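You operate a simulated robot arm through the tools that you are given. There is no shell and no other tool. Be economical: measure what you need, move in short steps, check, and stop when the job is done.

Carry out the task below with a simulated robot arm. There is one attempt and no reset: what you move stays moved.

TASK
Drip-test the cover, wash it only if the water beads, then dry it.
Fine: lay it in the rinse tray first and leave it there; blue brush and wash tin, blue wipe; dropper arm parked before the wash, tools back where they lay.

Only the result counts: the job must be done as asked and must still hold three seconds after the hand-in. Knocking over, shifting, dropping, spilling or breaking anything else fails it. Lids that push on must go on centred and level and be pressed home; caps that screw on are set level and turned clockwise until they are tight.

THE ROBOT
A 7-joint arm with a two-finger parallel gripper, fixed in place. Base frame: the origin is at the foot of the arm, x ahead of it, y to its left, z up. Units: m, rad, N and s.
Its first joint turns from -1.152 to 1.152 rad. Payload 2.4 kg.
The TCP is the grasp point between the finger pads, 0.03 m short of the fingertips. In the tool frame z runs along the fingers and y along their closing line. The gripper opens to 0.094 m. The fingers are 0.028 m wide and 0.01 m thick; the gripper's body (0.05 by 0.096 m) begins 0.055 m behind the TCP.
Orientation is told as [roll, pitch, yaw] about the base's x, y, z axes, in that order, counted from this pose: with the fingers straight down and closing along the base's y, the tool's x points along the base's -x, its y along +y and its z along -z.

THE INTERFACE
- The arm moves only by the tool apply_moves. Its argument "plan" is a list of rows, each a list of 2 entries, a list of its own where there are three numbers: the shift along the tool's x, y, z in m, then the turn, a rotation vector about the tool's x, y, z in rad. In form: [[[tx, ty, tz], [ax, ay, az]], ...]. A call has 1 to 10 rows; each row shifts and turns the commanded pose from where the row before left it, along the tool's axes as they then stand. "fingers" is the opening, from 0 (shut) to 1 (fully open), set as the call begins (left out, the last holds). Each row takes 0.2 s and may step no farther than 0.05 m and 0.15 rad from the row before; otherwise, or with a gripper value out of range, the whole call is refused. A pose out of reach is approached as far as the arm can. The call stops where the force on the tool passes 90 N (or 10 N more than at its start, if that is more) or the arm is blocked; 0.2 s more then pass. The fingers move at their own pace (about 0.153 m/s each) and stop on an object; they squeeze with about 39 N. The grip force told is the motor's: it shows also when the fingers shut on nothing. Time passes only in rows, and 0.2 s behind the last, so rows that do not move let the fingers close. The reply holds the time, the measured pose of the TCP, the force on the tool along the base axes, the opening and the grip force, in the units named above and with some noise, and new pictures: "pictures" is both (left out), scene, wrist or none.
- Cameras (640 x 400 px; columns grow to the right, rows downward): "scene" is fixed at [0.0579, 0.493, 1.4487]; the picture's right is [-0.53, -0.85, 0.00], its down [-0.44, 0.27, -0.86] and it looks along [0.73, -0.45, -0.52] (base axes); focal length 306 px, centre (320, 200). "wrist" rides on the gripper at [0.076, 0.014, -0.102] in the tool frame; the picture's right is [-0.18, 0.98, 0.00], its down [-0.75, -0.14, -0.64] and it looks along [-0.63, -0.12, 0.77] (tool axes); focal length 243 px, centre (320, 200). There is no depth. A picture from a camera that has moved, and an enlarged one, comes with that camera's place and axes in the base frame and with its lens.
- close_up(camera, box): a new picture of the part [left, top, right, bottom] of that camera's present view, enlarged. No time passes.
- finish_job(): hands the job in; it is judged then, once.

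Go step by step. Nothing tells you positions but the pictures and the camera data: compare them with the known pose of the tool, close in by small moves and look again before you grip or let go. The budget is 120 turns and 200 pictures, counting those below and the enlarged ones. Unless the task says otherwise, let go and move clear before handing in, and close with one line.

The tools are called after "Emit:" as name(argument=value, ...) on one line, values as JSON. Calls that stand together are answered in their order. apply_moves: Moves the arm, as the interface text tells. Its arguments: {"type":"object","properties":{"plan":{"type":"array"},"fingers":{"type":"number"},"pictures":{"type":"string","enum":["both","scene","wrist","none"]}},"required":["plan"]} The other tools are called the same way: close_up (camera, box) takes an enlarged picture of a part of a camera's view; finish_job () hands the job in.

At the start:

```text
time_s: 0.0
eef_pos: [0.3018, 0.1238, 1.2873]
orientation: [0.001, 0.001, 0.001]
wrist_force: [-0.3, -0.4, -0.5]
grip_width: 0.0938
gripper_force: 0.1
```

scene: 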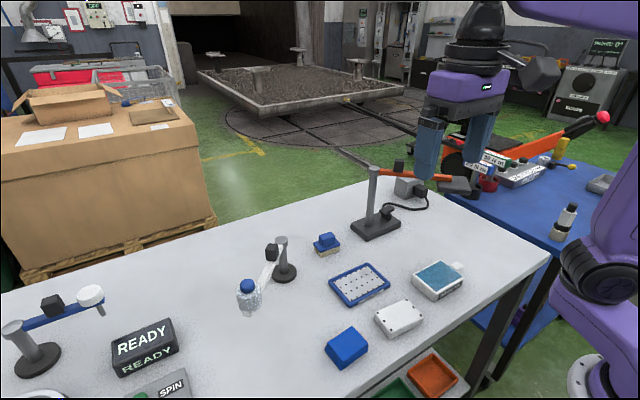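
wrist: 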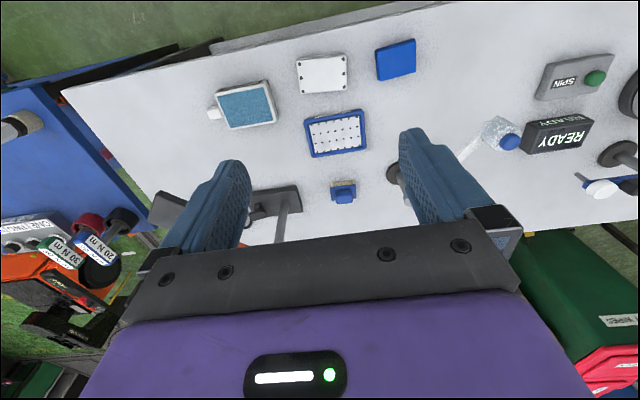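

I see a white bench with a tray, cover, brush, wipe and a few stations. I'll enlarge parts of it to identify the items before moving.

Emit:
close_up(camera="scene", box=[200, 200, 360, 300])

Emit:
close_up(camera="scene", box=[310, 150, 550, 300])

Emit:
close_up(camera="scene", box=[310, 250, 550, 400])

Emit:
close_up(camera="scene", box=[0, 250, 240, 400])

Emit:
close_up(camera="wrist", box=[160, 20, 480, 220])

Emit:
close_up(camera="wrist", box=[440, 20, 640, 220])

```text
4.00 times, centred on (280, 250) of scene
camera zoom: at [0.0579, 0.493, 1.4487], right [-0.53, -0.85, 0.0], down [-0.44, 0.27, -0.86], along [0.73, -0.45, -0.52], focal length 1223 px, centre (480, 0)
```

zoom: 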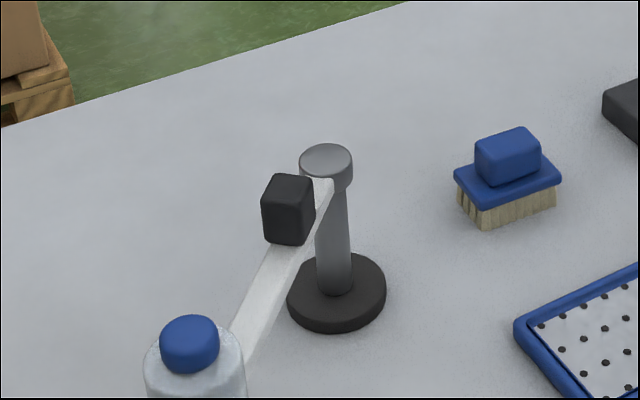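

```text
2.67 times, centred on (430, 225) of scene
camera zoom: at [0.0579, 0.493, 1.4487], right [-0.53, -0.85, 0.0], down [-0.44, 0.27, -0.86], along [0.73, -0.45, -0.52], focal length 816 px, centre (27, 133)
```

zoom: 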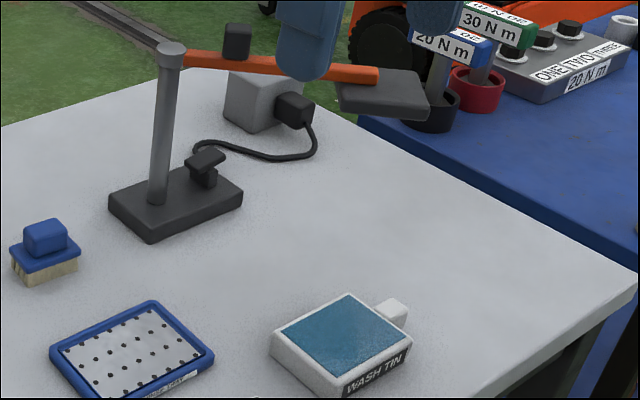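

```text
2.67 times, centred on (430, 325) of scene
camera zoom: at [0.0579, 0.493, 1.4487], right [-0.53, -0.85, 0.0], down [-0.44, 0.27, -0.86], along [0.73, -0.45, -0.52], focal length 816 px, centre (27, -133)
```

zoom: 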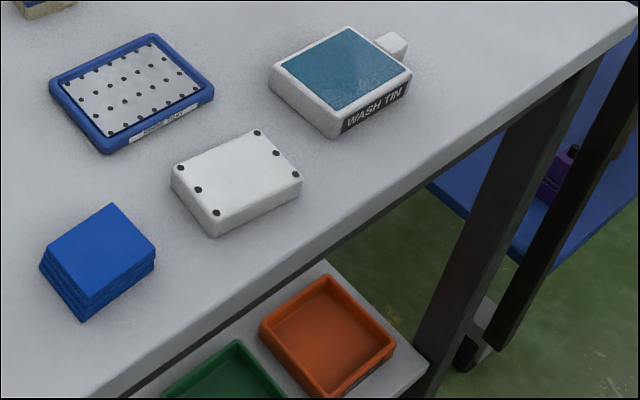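

```text
2.67 times, centred on (120, 325) of scene
camera zoom: at [0.0579, 0.493, 1.4487], right [-0.53, -0.85, 0.0], down [-0.44, 0.27, -0.86], along [0.73, -0.45, -0.52], focal length 816 px, centre (853, -133)
```

zoom: 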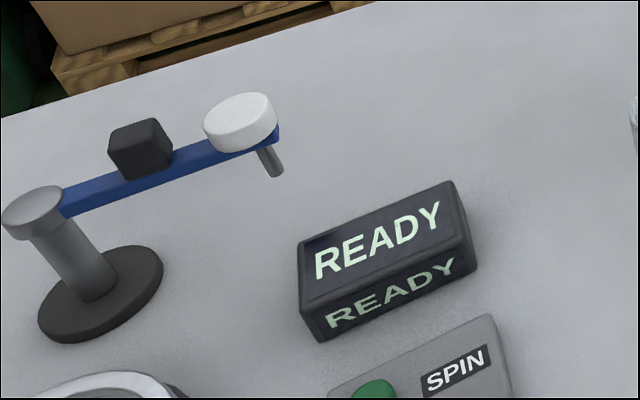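

```text
2.00 times, centred on (320, 120) of wrist
camera zoom: at [0.2241, 0.1385, 1.389], right [0.18, 0.98, 0.0], down [0.75, -0.14, 0.64], along [0.63, -0.12, -0.77], focal length 485 px, centre (320, 360)
```

zoom: 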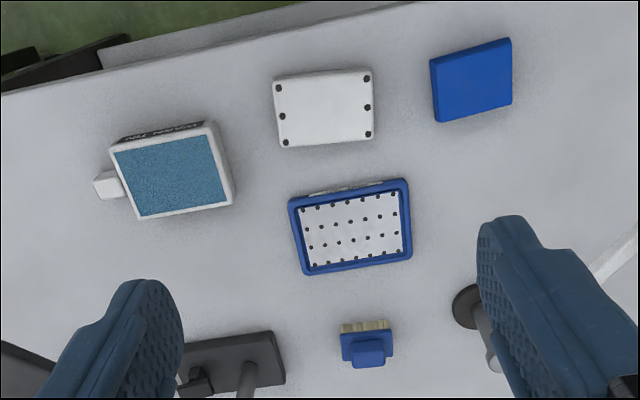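

```text
2.00 times, centred on (540, 120) of wrist
camera zoom: at [0.2241, 0.1385, 1.389], right [0.18, 0.98, 0.0], down [0.75, -0.14, 0.64], along [0.63, -0.12, -0.77], focal length 485 px, centre (-120, 360)
```

zoom: 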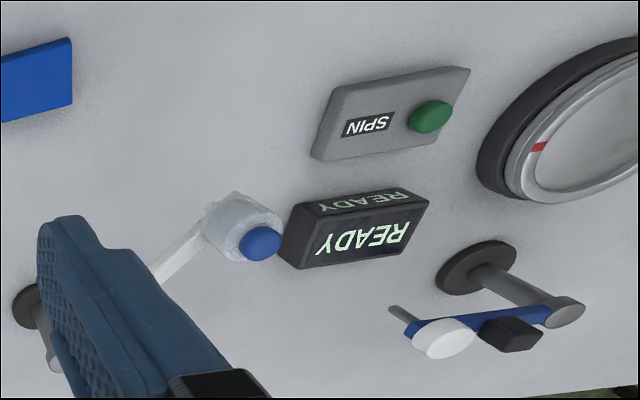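

The rinse tray, cover, brush, wash tin and wipe are clear, but it isn't yet clear which swing arm is the dropper. I'll shift the camera left to see both swing-arm stations.

Emit:
apply_moves(plan=[[[0.03, 0.04, 0], [0, 0, 0]], [[0.03, 0.04, 0], [0, 0, 0]], [[0.03, 0.04, 0], [0, 0, 0]], [[0.03, 0.04, 0], [0, 0, 0]], [[0, 0, 0], [0, 0, 0]]])

```text
time_s: 1.2
eef_pos: [0.1792, 0.282, 1.2879]
orientation: [0.002, 0.0, -0.001]
wrist_force: [0.7, 0.2, -0.8]
grip_width: 0.0942
gripper_force: 0.1
camera wrist: at [0.1025, 0.297, 1.3889], right [0.18, 0.98, 0.0], down [0.75, -0.14, 0.64], along [0.63, -0.12, -0.77], focal length 243 px, centre (320, 200)
```

scene: 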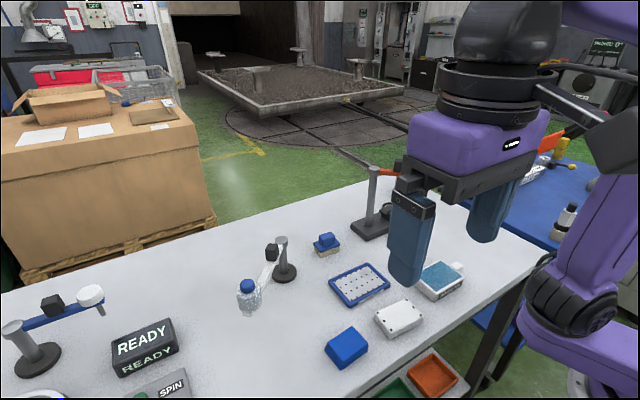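
wrist: 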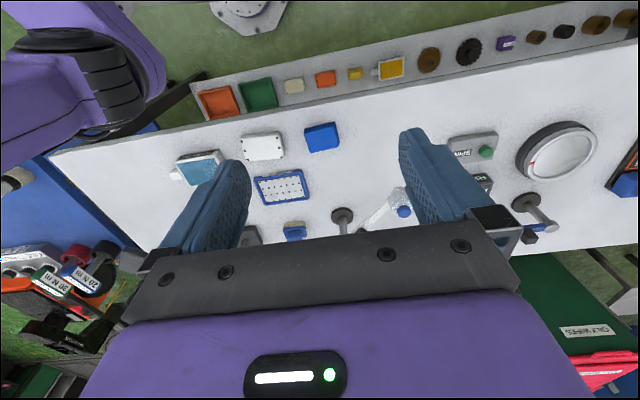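

The base foot fits the base frame, and by triangulation the bench top is at z≈0.87. I'll zoom in on the bottle arm and the lower shelf.

Emit:
close_up(camera="wrist", box=[190, 20, 430, 170])

Emit:
close_up(camera="scene", box=[220, 220, 320, 320])

Emit:
close_up(camera="wrist", box=[320, 110, 560, 260])

```text
2.67 times, centred on (310, 95) of wrist
camera zoom: at [0.1025, 0.297, 1.3889], right [0.18, 0.98, 0.0], down [0.75, -0.14, 0.64], along [0.63, -0.12, -0.77], focal length 647 px, centre (347, 480)
```

zoom: 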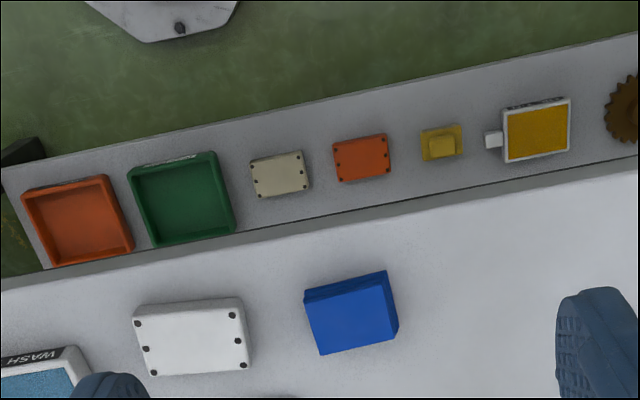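

```text
4.00 times, centred on (270, 270) of scene
camera zoom: at [0.0579, 0.4931, 1.4487], right [-0.53, -0.85, 0.0], down [-0.44, 0.27, -0.86], along [0.73, -0.45, -0.52], focal length 1223 px, centre (520, -80)
```

zoom: 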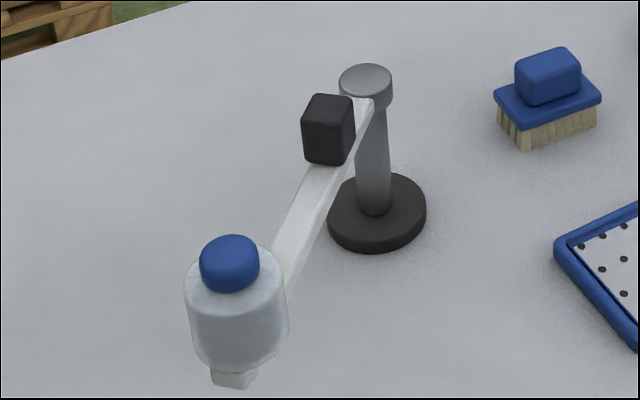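

```text
2.67 times, centred on (440, 185) of wrist
camera zoom: at [0.1025, 0.297, 1.3889], right [0.18, 0.98, 0.0], down [0.75, -0.14, 0.64], along [0.63, -0.12, -0.77], focal length 647 px, centre (0, 240)
```

zoom: 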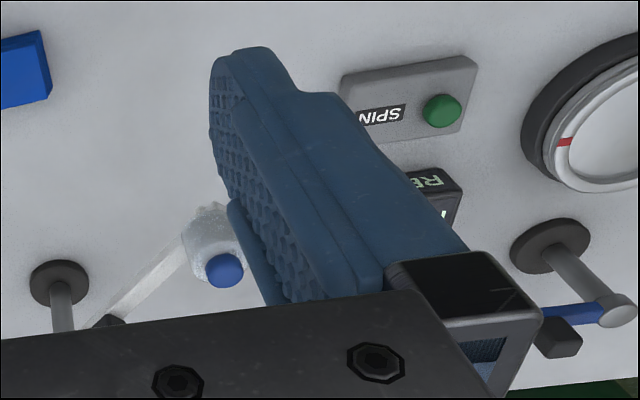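

The dropper is the white arm with the blue-button bottle. Its pivot is near (0.60, 0.27), the bottle near (0.45, 0.40) and the black handle near (0.55, 0.31). The cover is near (0.34, 0.115) and the tray near (0.46, 0.13). I'll turn the gripper to close across the cover's short side.

Emit:
apply_moves(plan=[[[0, 0, 0], [0, 0, -0.1483]], [[0, 0, 0], [0, 0, -0.1483]], [[0, 0, 0], [0, 0, -0.1483]], [[0, 0, 0], [0, 0, -0.1483]], [[0, 0, 0], [0, 0, -0.1483]], [[0, 0, 0], [0, 0, -0.1483]], [[0, 0, 0], [0, 0, -0.1483]], [[0, 0, 0], [0, 0, -0.1483]], [[0, 0, 0], [0, 0, -0.1483]], [[0, 0, 0], [0, 0, -0.1483]]])

```text
time_s: 3.4
eef_pos: [0.1802, 0.2841, 1.2871]
orientation: [-0.001, 0.001, 1.486]
wrist_force: [0.7, -0.3, -0.9]
grip_width: 0.094
gripper_force: 0.0
camera wrist: at [0.159, 0.2096, 1.389], right [-0.96, 0.27, 0.0], down [0.2, 0.74, 0.64], along [0.17, 0.62, -0.77], focal length 243 px, centre (320, 200)
```

scene: 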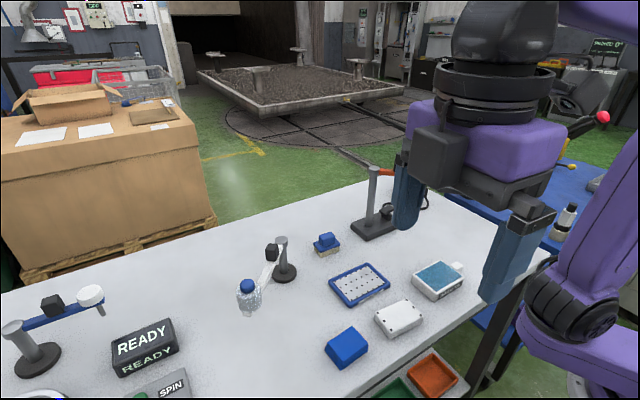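
wrist: 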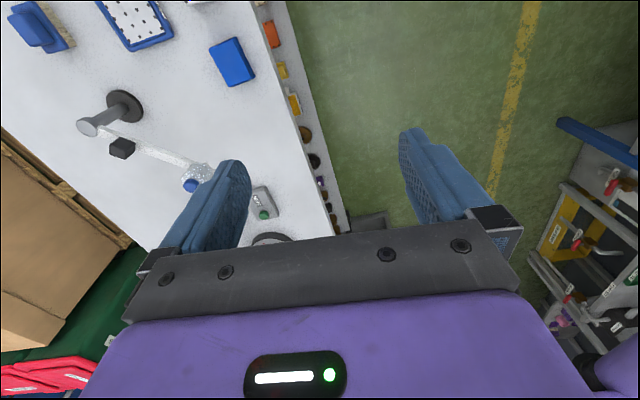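

Now I'll move above the cover and part-way down.

Emit:
apply_moves(plan=[[[0.0193, -0.0219, 0.03], [0, 0, 0]], [[0.0193, -0.0219, 0.03], [0, 0, 0]], [[0.0193, -0.0219, 0.03], [0, 0, 0]], [[0.0193, -0.0219, 0.03], [0, 0, 0]], [[0.0193, -0.0219, 0.03], [0, 0, 0]], [[0.0193, -0.0219, 0.03], [0, 0, 0]], [[0.0193, -0.0219, 0.03], [0, 0, 0]], [[0.0193, -0.0219, 0.03], [0, 0, 0]], [[0, 0, 0], [0, 0, 0]]])

```text
time_s: 5.4
eef_pos: [0.3415, 0.1149, 1.0471]
orientation: [0.001, 0.0, 1.485]
wrist_force: [1.1, 0.2, -0.1]
grip_width: 0.0938
gripper_force: 0.1
camera wrist: at [0.3199, 0.0405, 1.149], right [-0.96, 0.27, 0.0], down [0.21, 0.74, 0.64], along [0.17, 0.62, -0.77], focal length 243 px, centre (320, 200)
```

scene: 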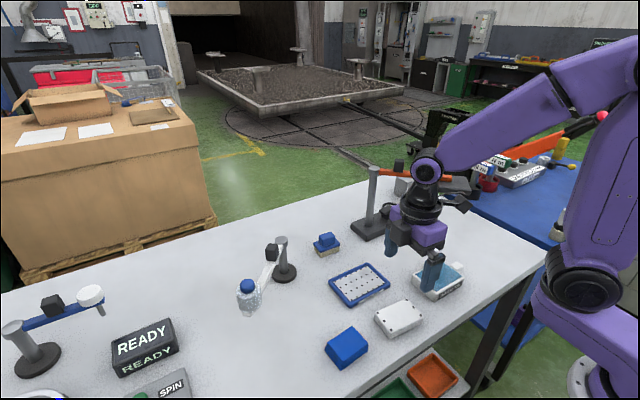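
wrist: 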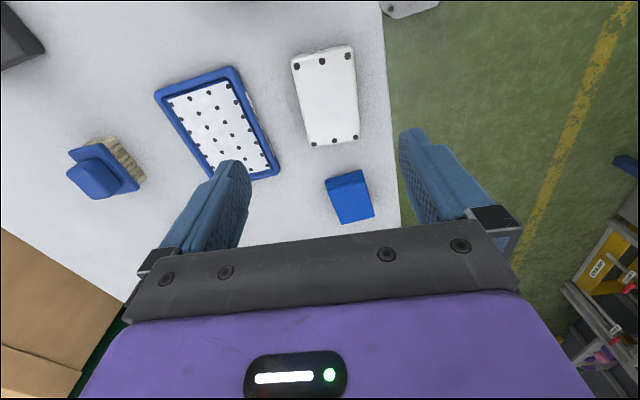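

The gripper is above the cover, which now reads near (0.335, 0.122). I'll go lower and look again.

Emit:
apply_moves(plan=[[[-0.0055, 0.0065, 0.03], [0, 0, 0]], [[0, 0, 0.04], [0, 0, 0]], [[0, 0, 0], [0, 0, 0]]])

Emit:
close_up(camera="wrist", box=[160, 50, 480, 250])

Emit:
close_up(camera="scene", box=[320, 220, 480, 370])

```text
time_s: 6.2
eef_pos: [0.3347, 0.1199, 0.9785]
orientation: [-0.001, -0.001, 1.484]
wrist_force: [-0.1, -0.6, -0.3]
grip_width: 0.0938
gripper_force: 0.0
camera wrist: at [0.3136, 0.0454, 1.0805], right [-0.96, 0.27, 0.0], down [0.21, 0.74, 0.64], along [0.17, 0.62, -0.77], focal length 243 px, centre (320, 200)
```

scene: 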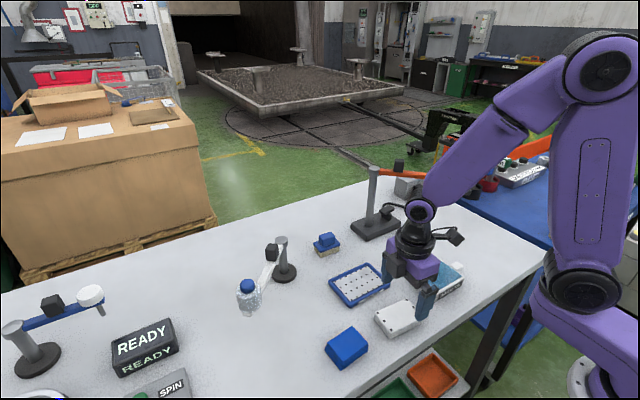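
wrist: 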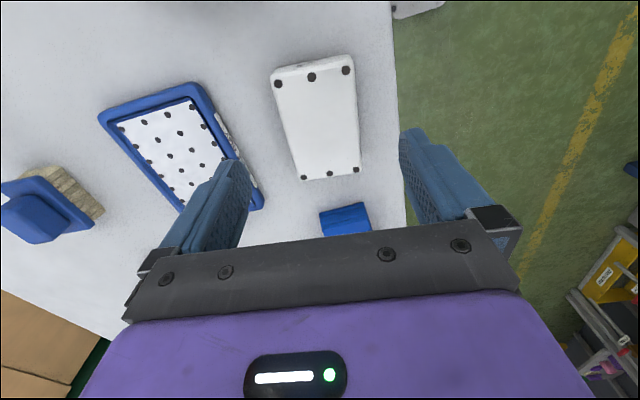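

```text
2.00 times, centred on (320, 150) of wrist
camera zoom: at [0.3136, 0.0454, 1.0805], right [-0.96, 0.27, 0.0], down [0.21, 0.74, 0.64], along [0.17, 0.62, -0.77], focal length 485 px, centre (320, 300)
```

zoom: 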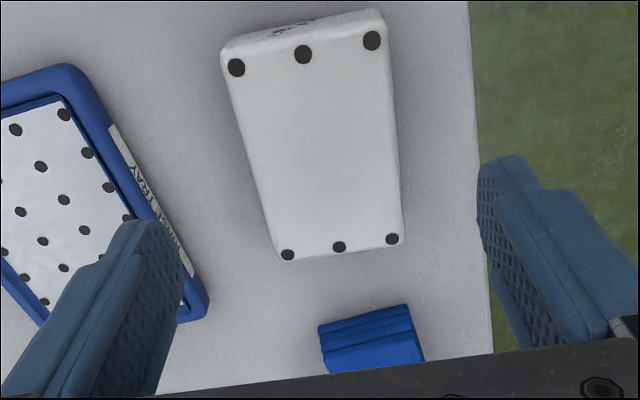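

```text
2.67 times, centred on (400, 295) of scene
camera zoom: at [0.0579, 0.493, 1.4487], right [-0.53, -0.85, 0.0], down [-0.44, 0.27, -0.86], along [0.73, -0.45, -0.52], focal length 816 px, centre (107, -53)
```

zoom: 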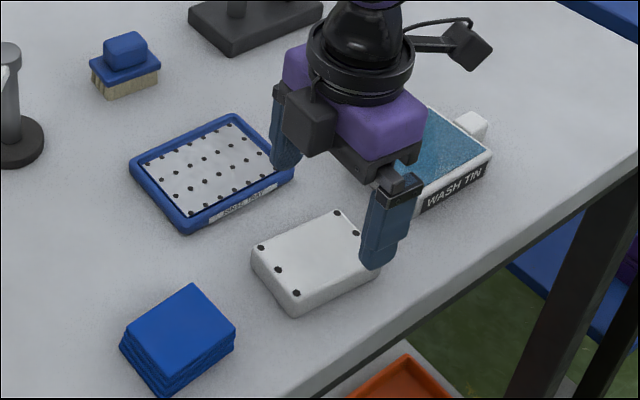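

The cover top works out at z≈0.905, centred at (0.333, 0.122). I'll centre the gripper and lower it so the fingertips sit just beside the cover's upper part.

Emit:
apply_moves(plan=[[[-0.002, 0.0017, 0.03], [0, 0, 0]], [[0, 0, 0.02], [0, 0, 0]], [[0, 0, 0], [0, 0, 0]]], pictures="none")

Emit:
close_up(camera="wrist", box=[160, 50, 480, 250])

Emit:
close_up(camera="scene", box=[350, 250, 470, 350])

```text
time_s: 7.0
eef_pos: [0.3321, 0.1226, 0.9277]
orientation: [0.0, 0.001, 1.484]
wrist_force: [0.0, 0.3, 0.8]
grip_width: 0.0941
gripper_force: 0.0
```

```text
2.00 times, centred on (320, 150) of wrist
camera zoom: at [0.3124, 0.0488, 1.0306], right [-0.96, 0.27, 0.0], down [0.21, 0.74, 0.64], along [0.17, 0.62, -0.77], focal length 485 px, centre (320, 300)
```

zoom: 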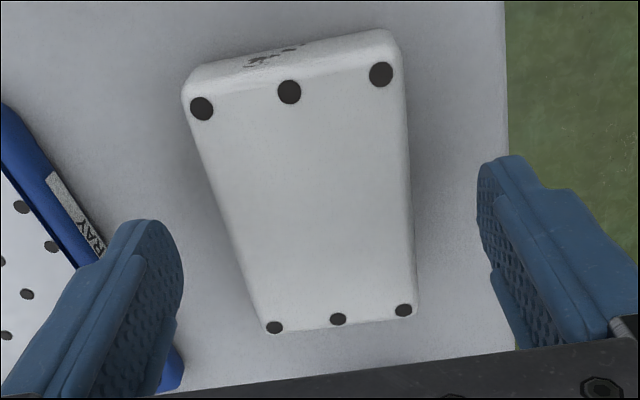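

```text
4.00 times, centred on (410, 300) of scene
camera zoom: at [0.0579, 0.493, 1.4487], right [-0.53, -0.85, 0.0], down [-0.44, 0.27, -0.86], along [0.73, -0.45, -0.52], focal length 1223 px, centre (-40, -200)
```

zoom: 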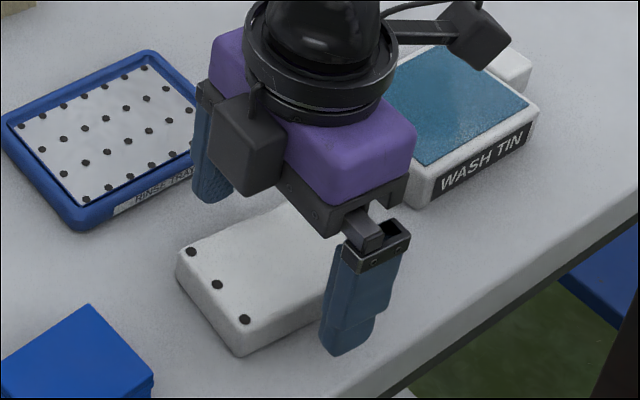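

Centred well. I'll lower another 6 mm, grip, and lift slightly.

Emit:
apply_moves(plan=[[[0, 0, 0.006], [0, 0, 0]], [[0, 0, 0], [0, 0, 0]]], pictures="none")

Emit:
apply_moves(plan=[[[0, 0, 0], [0, 0, 0]], [[0, 0, 0], [0, 0, 0]], [[0, 0, 0], [0, 0, 0]], [[0, 0, 0], [0, 0, 0]]], pictures="none", fingers=0)

Emit:
apply_moves(plan=[[[0, 0, -0.02], [0, 0, 0]], [[0, 0, -0.03], [0, 0, 0]], [[0, 0, 0], [0, 0, 0]]])

Emit:
close_up(camera="scene", box=[350, 230, 470, 330])

```text
time_s: 7.6
eef_pos: [0.3332, 0.123, 0.9214]
orientation: [0.001, 0.0, 1.482]
wrist_force: [-0.6, 0.1, -0.7]
grip_width: 0.0941
gripper_force: 0.0
```

```text
time_s: 8.6
eef_pos: [0.3334, 0.1231, 0.9212]
orientation: [0.0, -0.001, 1.486]
wrist_force: [2.0, 1.1, -0.1]
grip_width: 0.0574
gripper_force: 38.5
```

```text
time_s: 9.4
eef_pos: [0.3322, 0.123, 0.9736]
orientation: [0.0, 0.001, 1.483]
wrist_force: [-0.1, -0.2, -3.0]
grip_width: 0.0577
gripper_force: 39.1
camera wrist: at [0.3118, 0.0489, 1.0751], right [-0.96, 0.27, 0.0], down [0.21, 0.74, 0.64], along [0.17, 0.62, -0.77], focal length 243 px, centre (320, 200)
```

scene: 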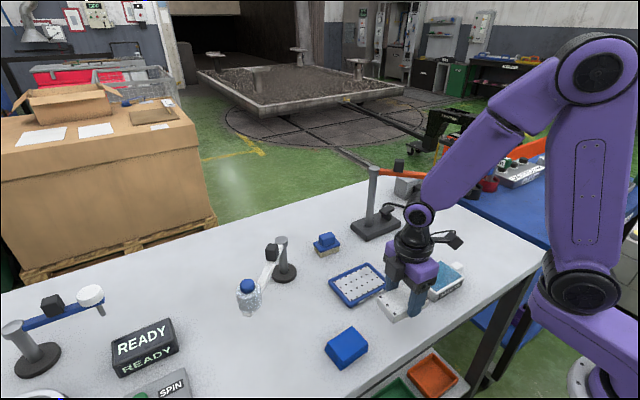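
wrist: 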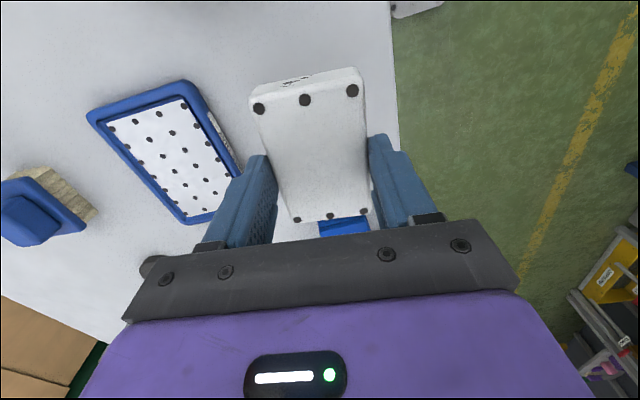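

```text
4.00 times, centred on (410, 280) of scene
camera zoom: at [0.058, 0.493, 1.4487], right [-0.53, -0.85, 0.0], down [-0.44, 0.27, -0.86], along [0.73, -0.45, -0.52], focal length 1223 px, centre (-40, -120)
```

zoom: 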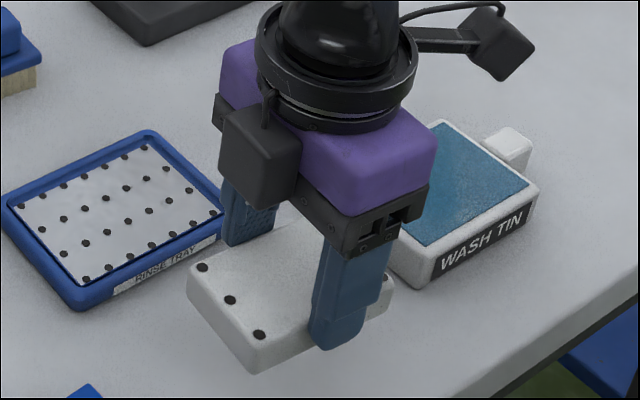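

The cover is held. I'll carry it over the rinse tray and align it.

Emit:
apply_moves(plan=[[[0, 0, 0], [0, 0, -0.077]], [[-0.002, -0.04, 0], [0, 0, 0]], [[-0.002, -0.04, 0], [0, 0, 0]], [[-0.002, -0.04, 0], [0, 0, 0]], [[0, 0, 0], [0, 0, 0]]])

Emit:
close_up(camera="scene", box=[310, 210, 430, 310])

Emit:
close_up(camera="wrist", box=[160, 50, 480, 250])

```text
time_s: 10.6
eef_pos: [0.4545, 0.1263, 0.97]
orientation: [0.001, 0.0, 1.561]
wrist_force: [0.2, -0.6, -2.6]
grip_width: 0.0577
gripper_force: 38.9
camera wrist: at [0.4396, 0.0503, 1.0727], right [-0.98, 0.19, 0.0], down [0.15, 0.75, 0.64], along [0.12, 0.63, -0.77], focal length 243 px, centre (320, 200)
```

scene: 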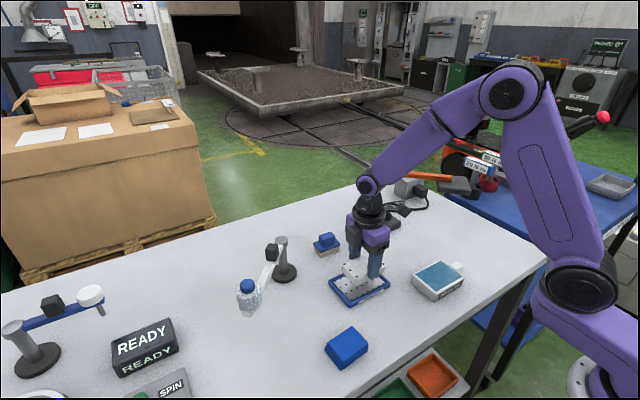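
wrist: 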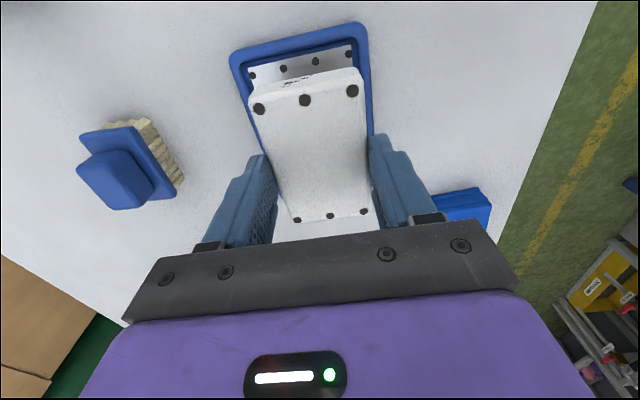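

```text
4.00 times, centred on (370, 260) of scene
camera zoom: at [0.058, 0.493, 1.4487], right [-0.53, -0.85, 0.0], down [-0.44, 0.27, -0.86], along [0.73, -0.45, -0.52], focal length 1223 px, centre (120, -40)
```

zoom: 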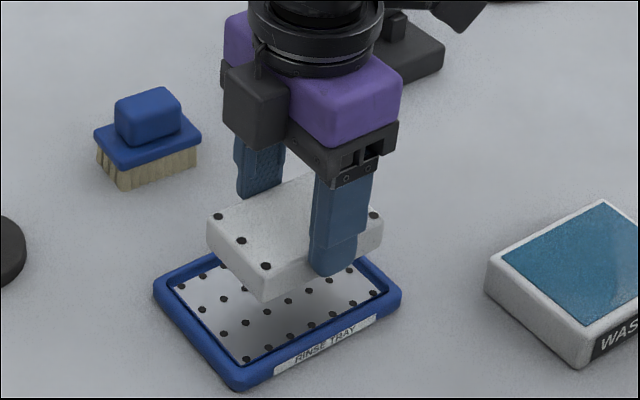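

```text
2.00 times, centred on (320, 150) of wrist
camera zoom: at [0.4396, 0.0503, 1.0727], right [-0.98, 0.19, 0.0], down [0.15, 0.75, 0.64], along [0.12, 0.63, -0.77], focal length 485 px, centre (320, 300)
```

zoom: 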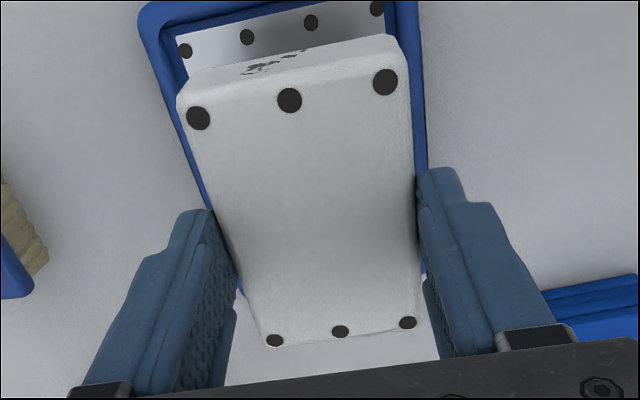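

The tray centre reads about (0.460, 0.129), so I'll nudge to match and lower towards it.

Emit:
apply_moves(plan=[[[-0.003, -0.005, 0], [0, 0, 0]], [[0, 0, 0.025], [0, 0, 0]], [[0, 0, 0.008], [0, 0, 0]], [[0, 0, 0], [0, 0, 0]]], pictures="none")

Emit:
close_up(camera="scene", box=[310, 220, 430, 320])

Emit:
close_up(camera="wrist", box=[160, 50, 480, 250])

```text
time_s: 11.6
eef_pos: [0.4589, 0.1314, 0.9365]
orientation: [0.001, 0.0, 1.56]
wrist_force: [0.7, 0.1, -3.0]
grip_width: 0.0575
gripper_force: 39.2
```

```text
4.00 times, centred on (370, 270) of scene
camera zoom: at [0.058, 0.4931, 1.4487], right [-0.53, -0.85, 0.0], down [-0.44, 0.27, -0.86], along [0.73, -0.45, -0.52], focal length 1223 px, centre (120, -80)
```

zoom: 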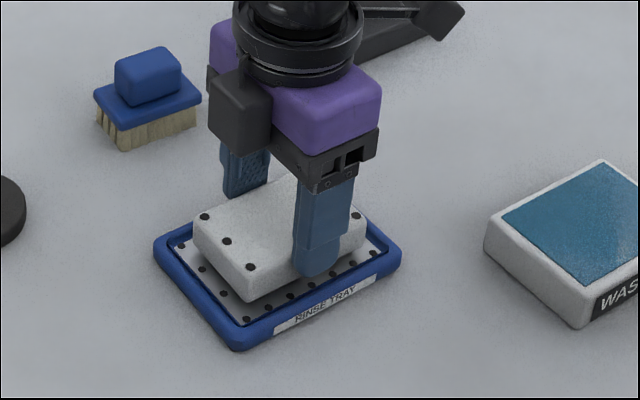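

```text
2.00 times, centred on (320, 150) of wrist
camera zoom: at [0.444, 0.0554, 1.0394], right [-0.98, 0.19, 0.0], down [0.15, 0.75, 0.64], along [0.12, 0.63, -0.77], focal length 485 px, centre (320, 300)
```

zoom: 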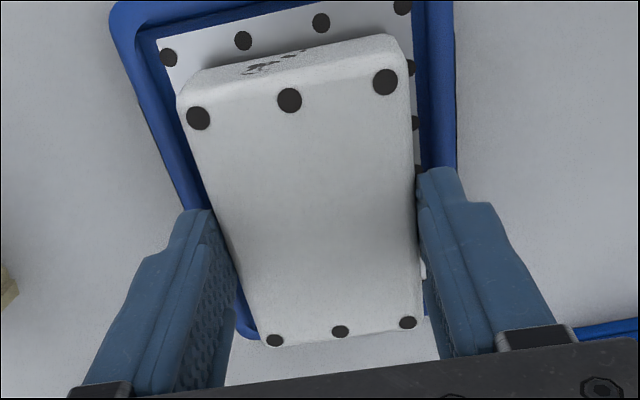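

Alignment looks good. I'll lower gently until the cover seats.

Emit:
apply_moves(plan=[[[0, 0, 0.004], [0, 0, 0]], [[0, 0, 0.003], [0, 0, 0]], [[0, 0, 0.002], [0, 0, 0]]], pictures="none")

Emit:
close_up(camera="scene", box=[310, 220, 430, 320])

```text
time_s: 12.4
eef_pos: [0.4594, 0.1313, 0.9303]
orientation: [-0.003, -0.002, 1.559]
wrist_force: [-6.3, -0.9, 32.5]
grip_width: 0.0579
gripper_force: 38.9
```

```text
4.00 times, centred on (370, 270) of scene
camera zoom: at [0.0573, 0.4929, 1.4488], right [-0.53, -0.85, 0.0], down [-0.44, 0.27, -0.86], along [0.73, -0.45, -0.52], focal length 1223 px, centre (120, -80)
```

zoom: 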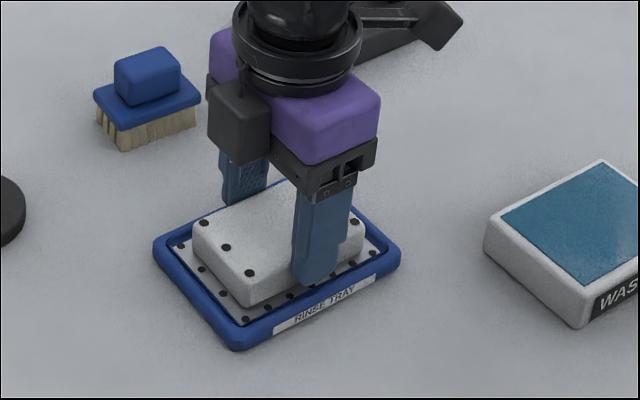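

It's in contact and the fingertips are above the rim. I'll ease the pressure, open part-way, lift and look.

Emit:
apply_moves(plan=[[[0, 0, -0.0025], [0, 0, 0]], [[0, 0, 0], [0, 0, 0]]], pictures="none")

Emit:
apply_moves(plan=[[[0, 0, 0], [0, 0, 0]], [[0, 0, 0], [0, 0, 0]], [[0, 0, -0.03], [0, 0, 0]], [[0, 0, -0.04], [0, 0, 0]], [[0, 0, -0.04], [0, 0, 0]]], fingers=0.7)

Emit:
close_up(camera="scene", box=[310, 220, 430, 320])

Emit:
close_up(camera="wrist", box=[160, 0, 480, 200])

```text
time_s: 13.0
eef_pos: [0.4605, 0.1312, 0.9306]
orientation: [0.0, -0.001, 1.559]
wrist_force: [1.3, 1.0, 2.1]
grip_width: 0.0573
gripper_force: 38.5
```

```text
time_s: 14.2
eef_pos: [0.4567, 0.1292, 1.0401]
orientation: [0.002, 0.001, 1.559]
wrist_force: [0.7, -0.4, -0.7]
grip_width: 0.0658
gripper_force: 0.1
camera wrist: at [0.4428, 0.0537, 1.1421], right [-0.98, 0.19, 0.0], down [0.15, 0.75, 0.64], along [0.12, 0.63, -0.77], focal length 243 px, centre (320, 200)
```

scene: 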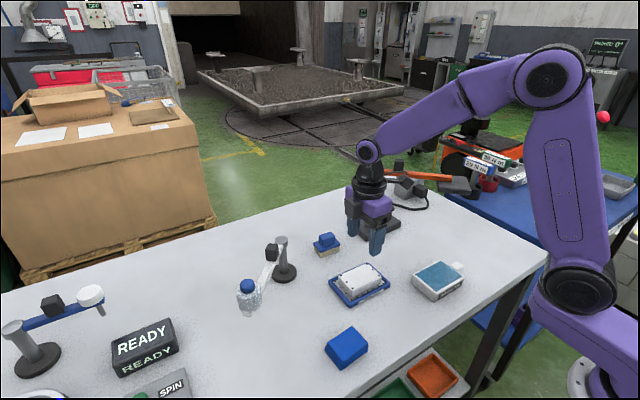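
wrist: 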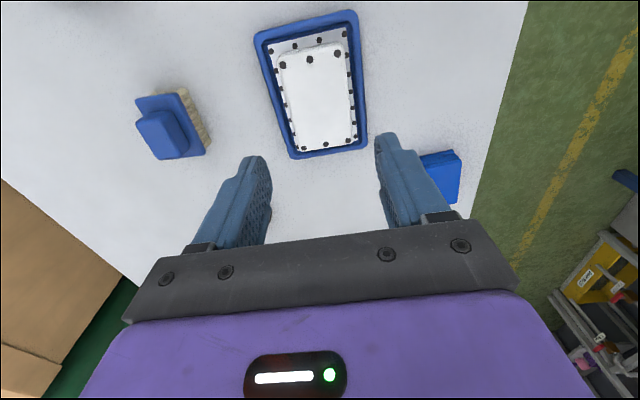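

```text
4.00 times, centred on (370, 270) of scene
camera zoom: at [0.0579, 0.493, 1.4487], right [-0.53, -0.85, 0.0], down [-0.44, 0.27, -0.86], along [0.73, -0.45, -0.52], focal length 1223 px, centre (120, -80)
```

zoom: 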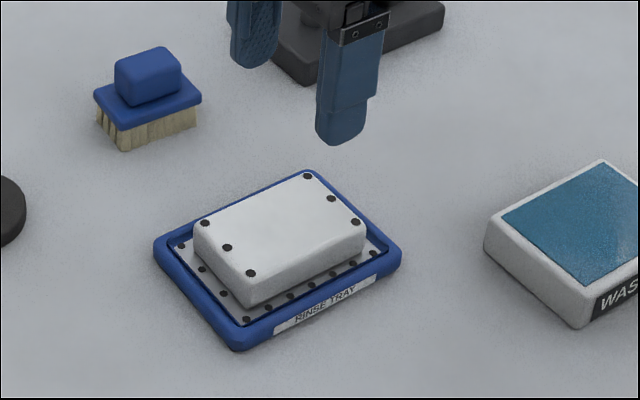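

```text
2.00 times, centred on (320, 100) of wrist
camera zoom: at [0.4428, 0.0537, 1.1421], right [-0.98, 0.19, 0.0], down [0.15, 0.75, 0.64], along [0.12, 0.63, -0.77], focal length 485 px, centre (320, 400)
```

zoom: 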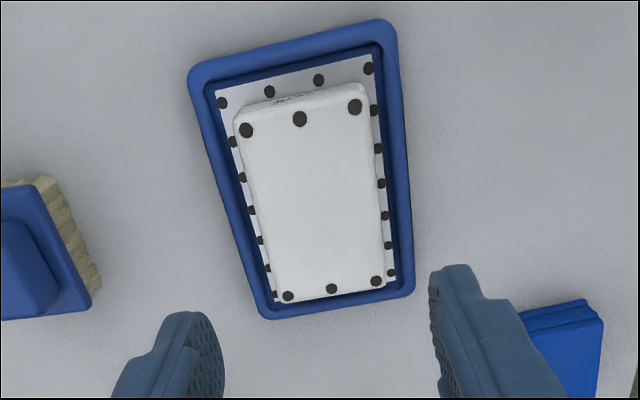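

The cover is seated in the rinse tray. Next is the dropper: I'll rise and turn the gripper to straddle its black handle.

Emit:
apply_moves(plan=[[[0, 0, -0.01], [0, 0, 0.15]], [[0, 0, -0.01], [0, 0, 0.15]], [[0, 0, -0.01], [0, 0, 0.15]], [[0, 0, -0.01], [0, 0, 0.15]], [[0, 0, -0.01], [0, 0, 0.15]], [[0, 0, -0.01], [0, 0, 0.15]], [[0, 0, -0.01], [0, 0, 0.15]], [[0, 0, -0.01], [0, 0, 0.15]], [[0, 0, -0.01], [0, 0, 0.15]], [[0, 0, -0.01], [0, 0, 0.15]]], fingers=1, pictures="none")

Emit:
apply_moves(plan=[[[0, 0, 0], [0, 0, 0.15]], [[0, 0, 0], [0, 0, 0.15]], [[0, 0, 0], [0, 0, 0.15]], [[0, 0, 0], [0, 0, 0.15]], [[0, 0, 0], [0, 0, 0.15]], [[0, 0, 0], [0, 0, 0.03]], [[0, 0, 0], [0, 0, 0]]])

```text
time_s: 16.4
eef_pos: [0.4597, 0.1309, 1.1404]
orientation: [0.0, -0.002, 0.057]
wrist_force: [-0.9, 0.6, -0.8]
grip_width: 0.0942
gripper_force: 0.0
```

```text
time_s: 18.0
eef_pos: [0.458, 0.1303, 1.1416]
orientation: [0.0, 0.001, -0.722]
wrist_force: [-0.4, 0.1, 0.2]
grip_width: 0.0942
gripper_force: 0.1
camera wrist: at [0.4107, 0.1919, 1.2437], right [0.79, 0.62, 0.0], down [0.47, -0.6, 0.64], along [0.4, -0.51, -0.77], focal length 243 px, centre (320, 200)
```

scene: 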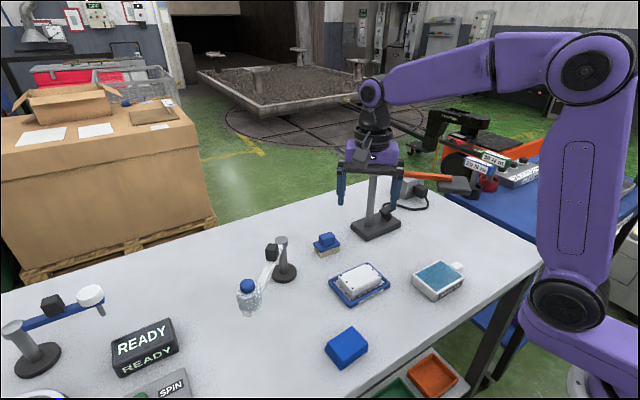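
wrist: 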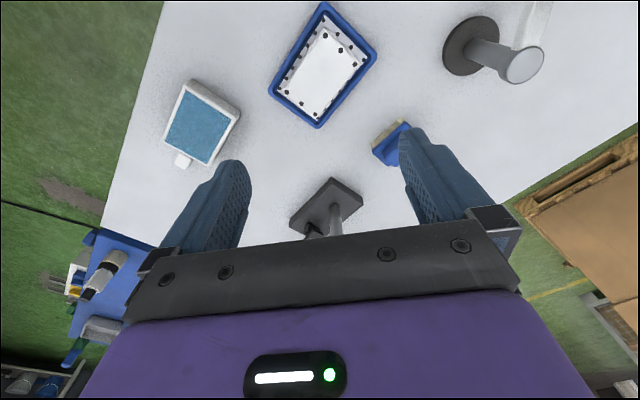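

Post position confirmed near (0.595, 0.27). I'll move over the handle at a safe height.

Emit:
apply_moves(plan=[[[0.011, 0.039, 0], [0, 0, 0]], [[0.011, 0.039, 0], [0, 0, 0]], [[0.011, 0.039, 0], [0, 0, 0]], [[0.011, 0.039, 0], [0, 0, 0]], [[0.011, 0.039, 0], [0, 0, 0]], [[0, 0, 0], [0, 0, 0]]])

Emit:
close_up(camera="wrist", box=[200, 0, 440, 200])

Emit:
close_up(camera="scene", box=[210, 180, 350, 320])

```text
time_s: 19.4
eef_pos: [0.545, 0.3147, 1.1406]
orientation: [-0.001, -0.001, -0.72]
wrist_force: [-0.6, -0.8, -0.2]
grip_width: 0.094
gripper_force: 0.0
camera wrist: at [0.4975, 0.3748, 1.243], right [0.79, 0.62, 0.0], down [0.47, -0.6, 0.64], along [0.4, -0.51, -0.77], focal length 243 px, centre (320, 200)
```

scene: 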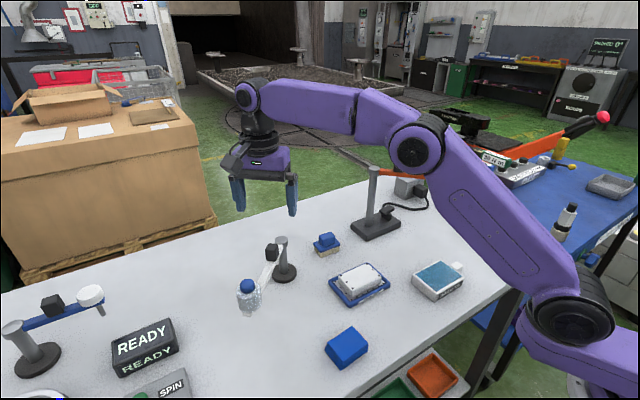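
wrist: 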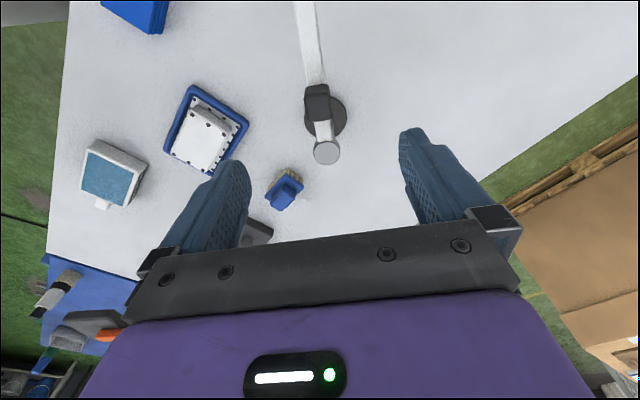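

```text
2.00 times, centred on (320, 100) of wrist
camera zoom: at [0.4975, 0.3748, 1.243], right [0.79, 0.62, 0.0], down [0.47, -0.6, 0.64], along [0.4, -0.51, -0.77], focal length 485 px, centre (320, 400)
```

zoom: 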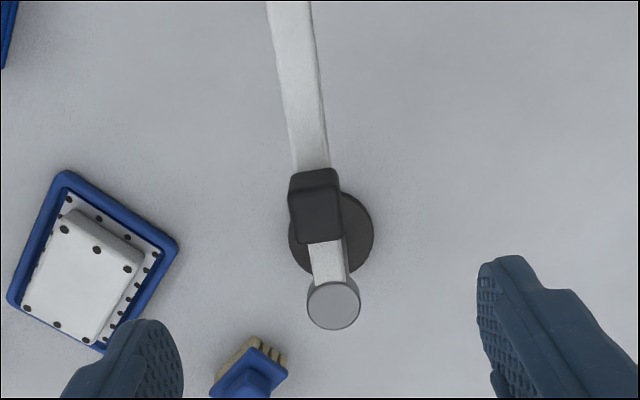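

```text
2.86 times, centred on (280, 250) of scene
camera zoom: at [0.0579, 0.4931, 1.4487], right [-0.53, -0.85, 0.0], down [-0.44, 0.27, -0.86], along [0.73, -0.45, -0.52], focal length 874 px, centre (434, 57)
```

zoom: 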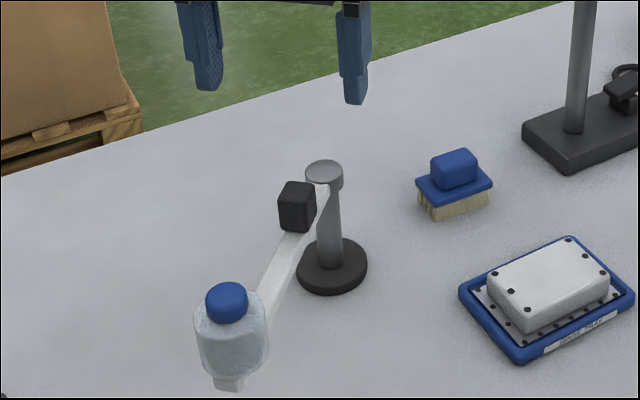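

The handle top is at about (0.544, 0.3135, 1.025), directly below the gripper. I'll lower the fingers around it and check.

Emit:
apply_moves(plan=[[[0, 0, 0.04], [0, 0, 0]], [[0, 0, 0.04], [0, 0, 0]], [[0, 0, 0.03], [0, 0, 0]], [[0, 0, 0], [0, 0, 0]]], pictures="wrist")

Emit:
close_up(camera="scene", box=[210, 200, 330, 320])

```text
time_s: 20.4
eef_pos: [0.5458, 0.3163, 1.0306]
orientation: [-0.002, -0.001, -0.719]
wrist_force: [-0.3, -1.1, -0.7]
grip_width: 0.0937
gripper_force: 0.0
camera wrist: at [0.4978, 0.3765, 1.133], right [0.79, 0.62, 0.0], down [0.47, -0.6, 0.64], along [0.4, -0.5, -0.77], focal length 243 px, centre (320, 200)
```

wrist: 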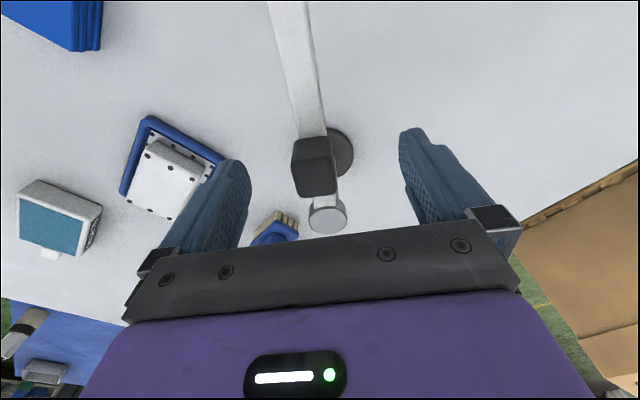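

```text
3.33 times, centred on (270, 260) of scene
camera zoom: at [0.0579, 0.493, 1.4487], right [-0.53, -0.85, 0.0], down [-0.44, 0.27, -0.86], along [0.73, -0.45, -0.52], focal length 1020 px, centre (487, 0)
```

zoom: 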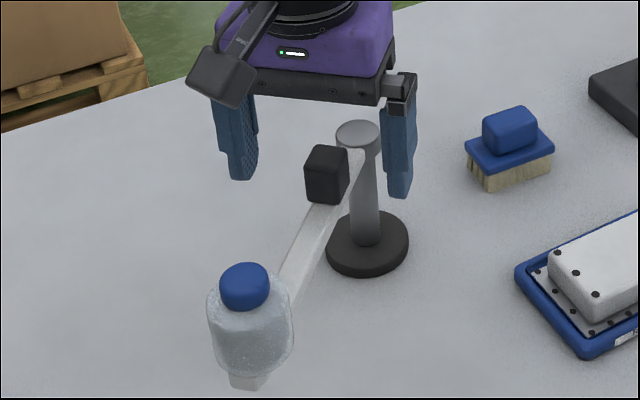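

I'll narrow the fingers to a loose cage around the handle so I can swing it without binding.

Emit:
apply_moves(plan=[[[0, -0.002, 0.004], [0, 0, 0]], [[0, 0, 0], [0, 0, 0]], [[0, 0, 0], [0, 0, 0]]], pictures="wrist", fingers=0.34)

Emit:
close_up(camera="scene", box=[210, 200, 330, 320])

```text
time_s: 21.2
eef_pos: [0.5449, 0.314, 1.0262]
orientation: [-0.001, 0.0, -0.718]
wrist_force: [-0.6, -0.1, 0.7]
grip_width: 0.0322
gripper_force: 0.0
camera wrist: at [0.4963, 0.3742, 1.1293], right [0.79, 0.62, 0.0], down [0.47, -0.6, 0.64], along [0.4, -0.5, -0.77], focal length 243 px, centre (320, 200)
```

wrist: 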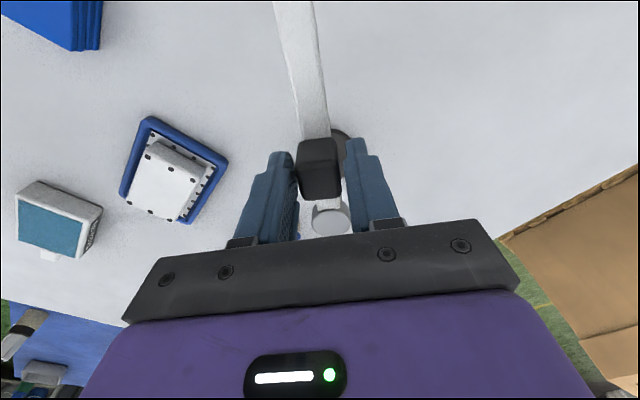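

```text
3.33 times, centred on (270, 260) of scene
camera zoom: at [0.0579, 0.493, 1.4487], right [-0.53, -0.85, 0.0], down [-0.44, 0.27, -0.86], along [0.73, -0.45, -0.52], focal length 1020 px, centre (487, 0)
```

zoom: 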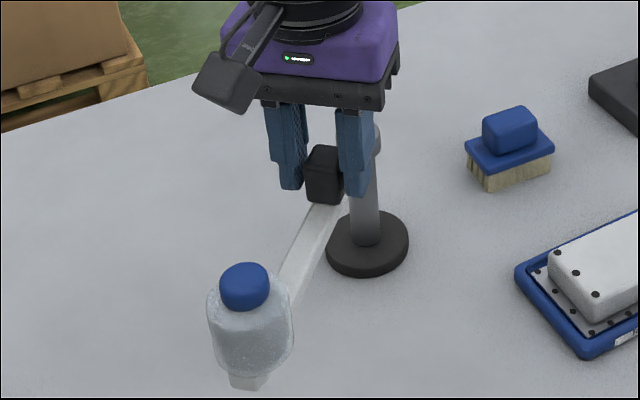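

The handle is caged. I'll swing it along an arc about the post toward the tray, half way first.

Emit:
apply_moves(plan=[[[-0.0003, -0.0066, 0], [0, 0, -0.1]], [[-0.0003, -0.0066, 0], [0, 0, -0.1]], [[-0.0003, -0.0066, 0], [0, 0, -0.1]], [[-0.0003, -0.0066, 0], [0, 0, -0.1]], [[-0.0003, -0.0066, 0], [0, 0, -0.1]], [[-0.0003, -0.0066, 0], [0, 0, -0.1]], [[-0.0003, -0.0066, 0], [0, 0, -0.1]], [[-0.0003, -0.0066, 0], [0, 0, -0.1]]])

```text
time_s: 23.0
eef_pos: [0.5287, 0.2634, 1.0287]
orientation: [-0.001, 0.0, 0.082]
wrist_force: [-0.4, -0.4, 0.7]
grip_width: 0.0321
gripper_force: 0.7
camera wrist: at [0.4513, 0.2713, 1.13], right [0.1, 0.99, 0.0], down [0.76, -0.08, 0.64], along [0.64, -0.07, -0.77], focal length 243 px, centre (320, 200)
```

scene: 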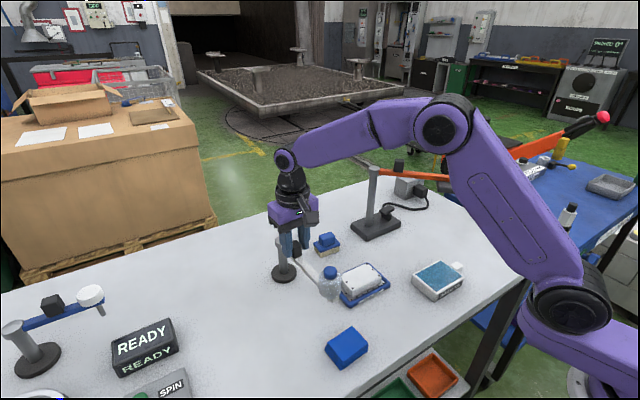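
wrist: 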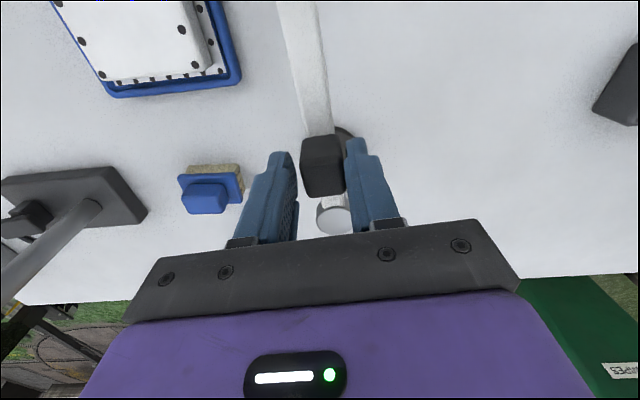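

The swing works. Continuing toward the cover.

Emit:
apply_moves(plan=[[[-0.0003, -0.0066, 0], [0, 0, -0.1]], [[-0.0003, -0.0066, 0], [0, 0, -0.1]], [[-0.0003, -0.0066, 0], [0, 0, -0.1]], [[-0.0003, -0.0066, 0], [0, 0, -0.1]], [[-0.0003, -0.0066, 0], [0, 0, -0.1]], [[-0.0003, -0.0066, 0], [0, 0, -0.1]], [[-0.0003, -0.0066, 0], [0, 0, -0.1]]])

Emit:
close_up(camera="scene", box=[270, 210, 430, 330])

```text
time_s: 24.6
eef_pos: [0.5469, 0.2215, 1.0272]
orientation: [0.0, -0.001, 0.784]
wrist_force: [0.2, 0.3, 0.7]
grip_width: 0.0319
gripper_force: 0.0
camera wrist: at [0.4829, 0.1786, 1.1296], right [-0.56, 0.83, 0.0], down [0.63, 0.43, 0.64], along [0.53, 0.36, -0.77], focal length 243 px, centre (320, 200)
```

scene: 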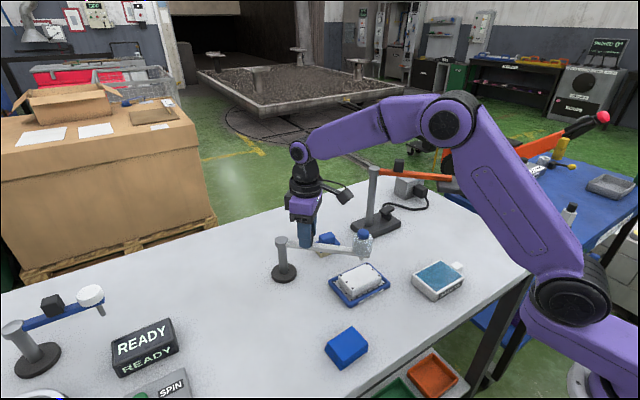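
wrist: 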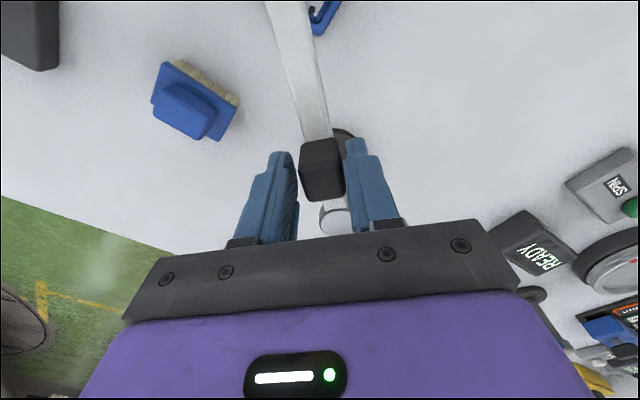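

```text
3.33 times, centred on (350, 270) of scene
camera zoom: at [0.0579, 0.493, 1.4487], right [-0.53, -0.85, 0.0], down [-0.44, 0.27, -0.86], along [0.73, -0.45, -0.52], focal length 1020 px, centre (220, -33)
```

zoom: 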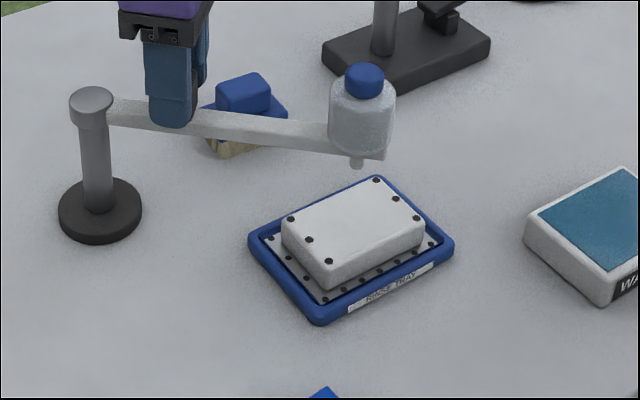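

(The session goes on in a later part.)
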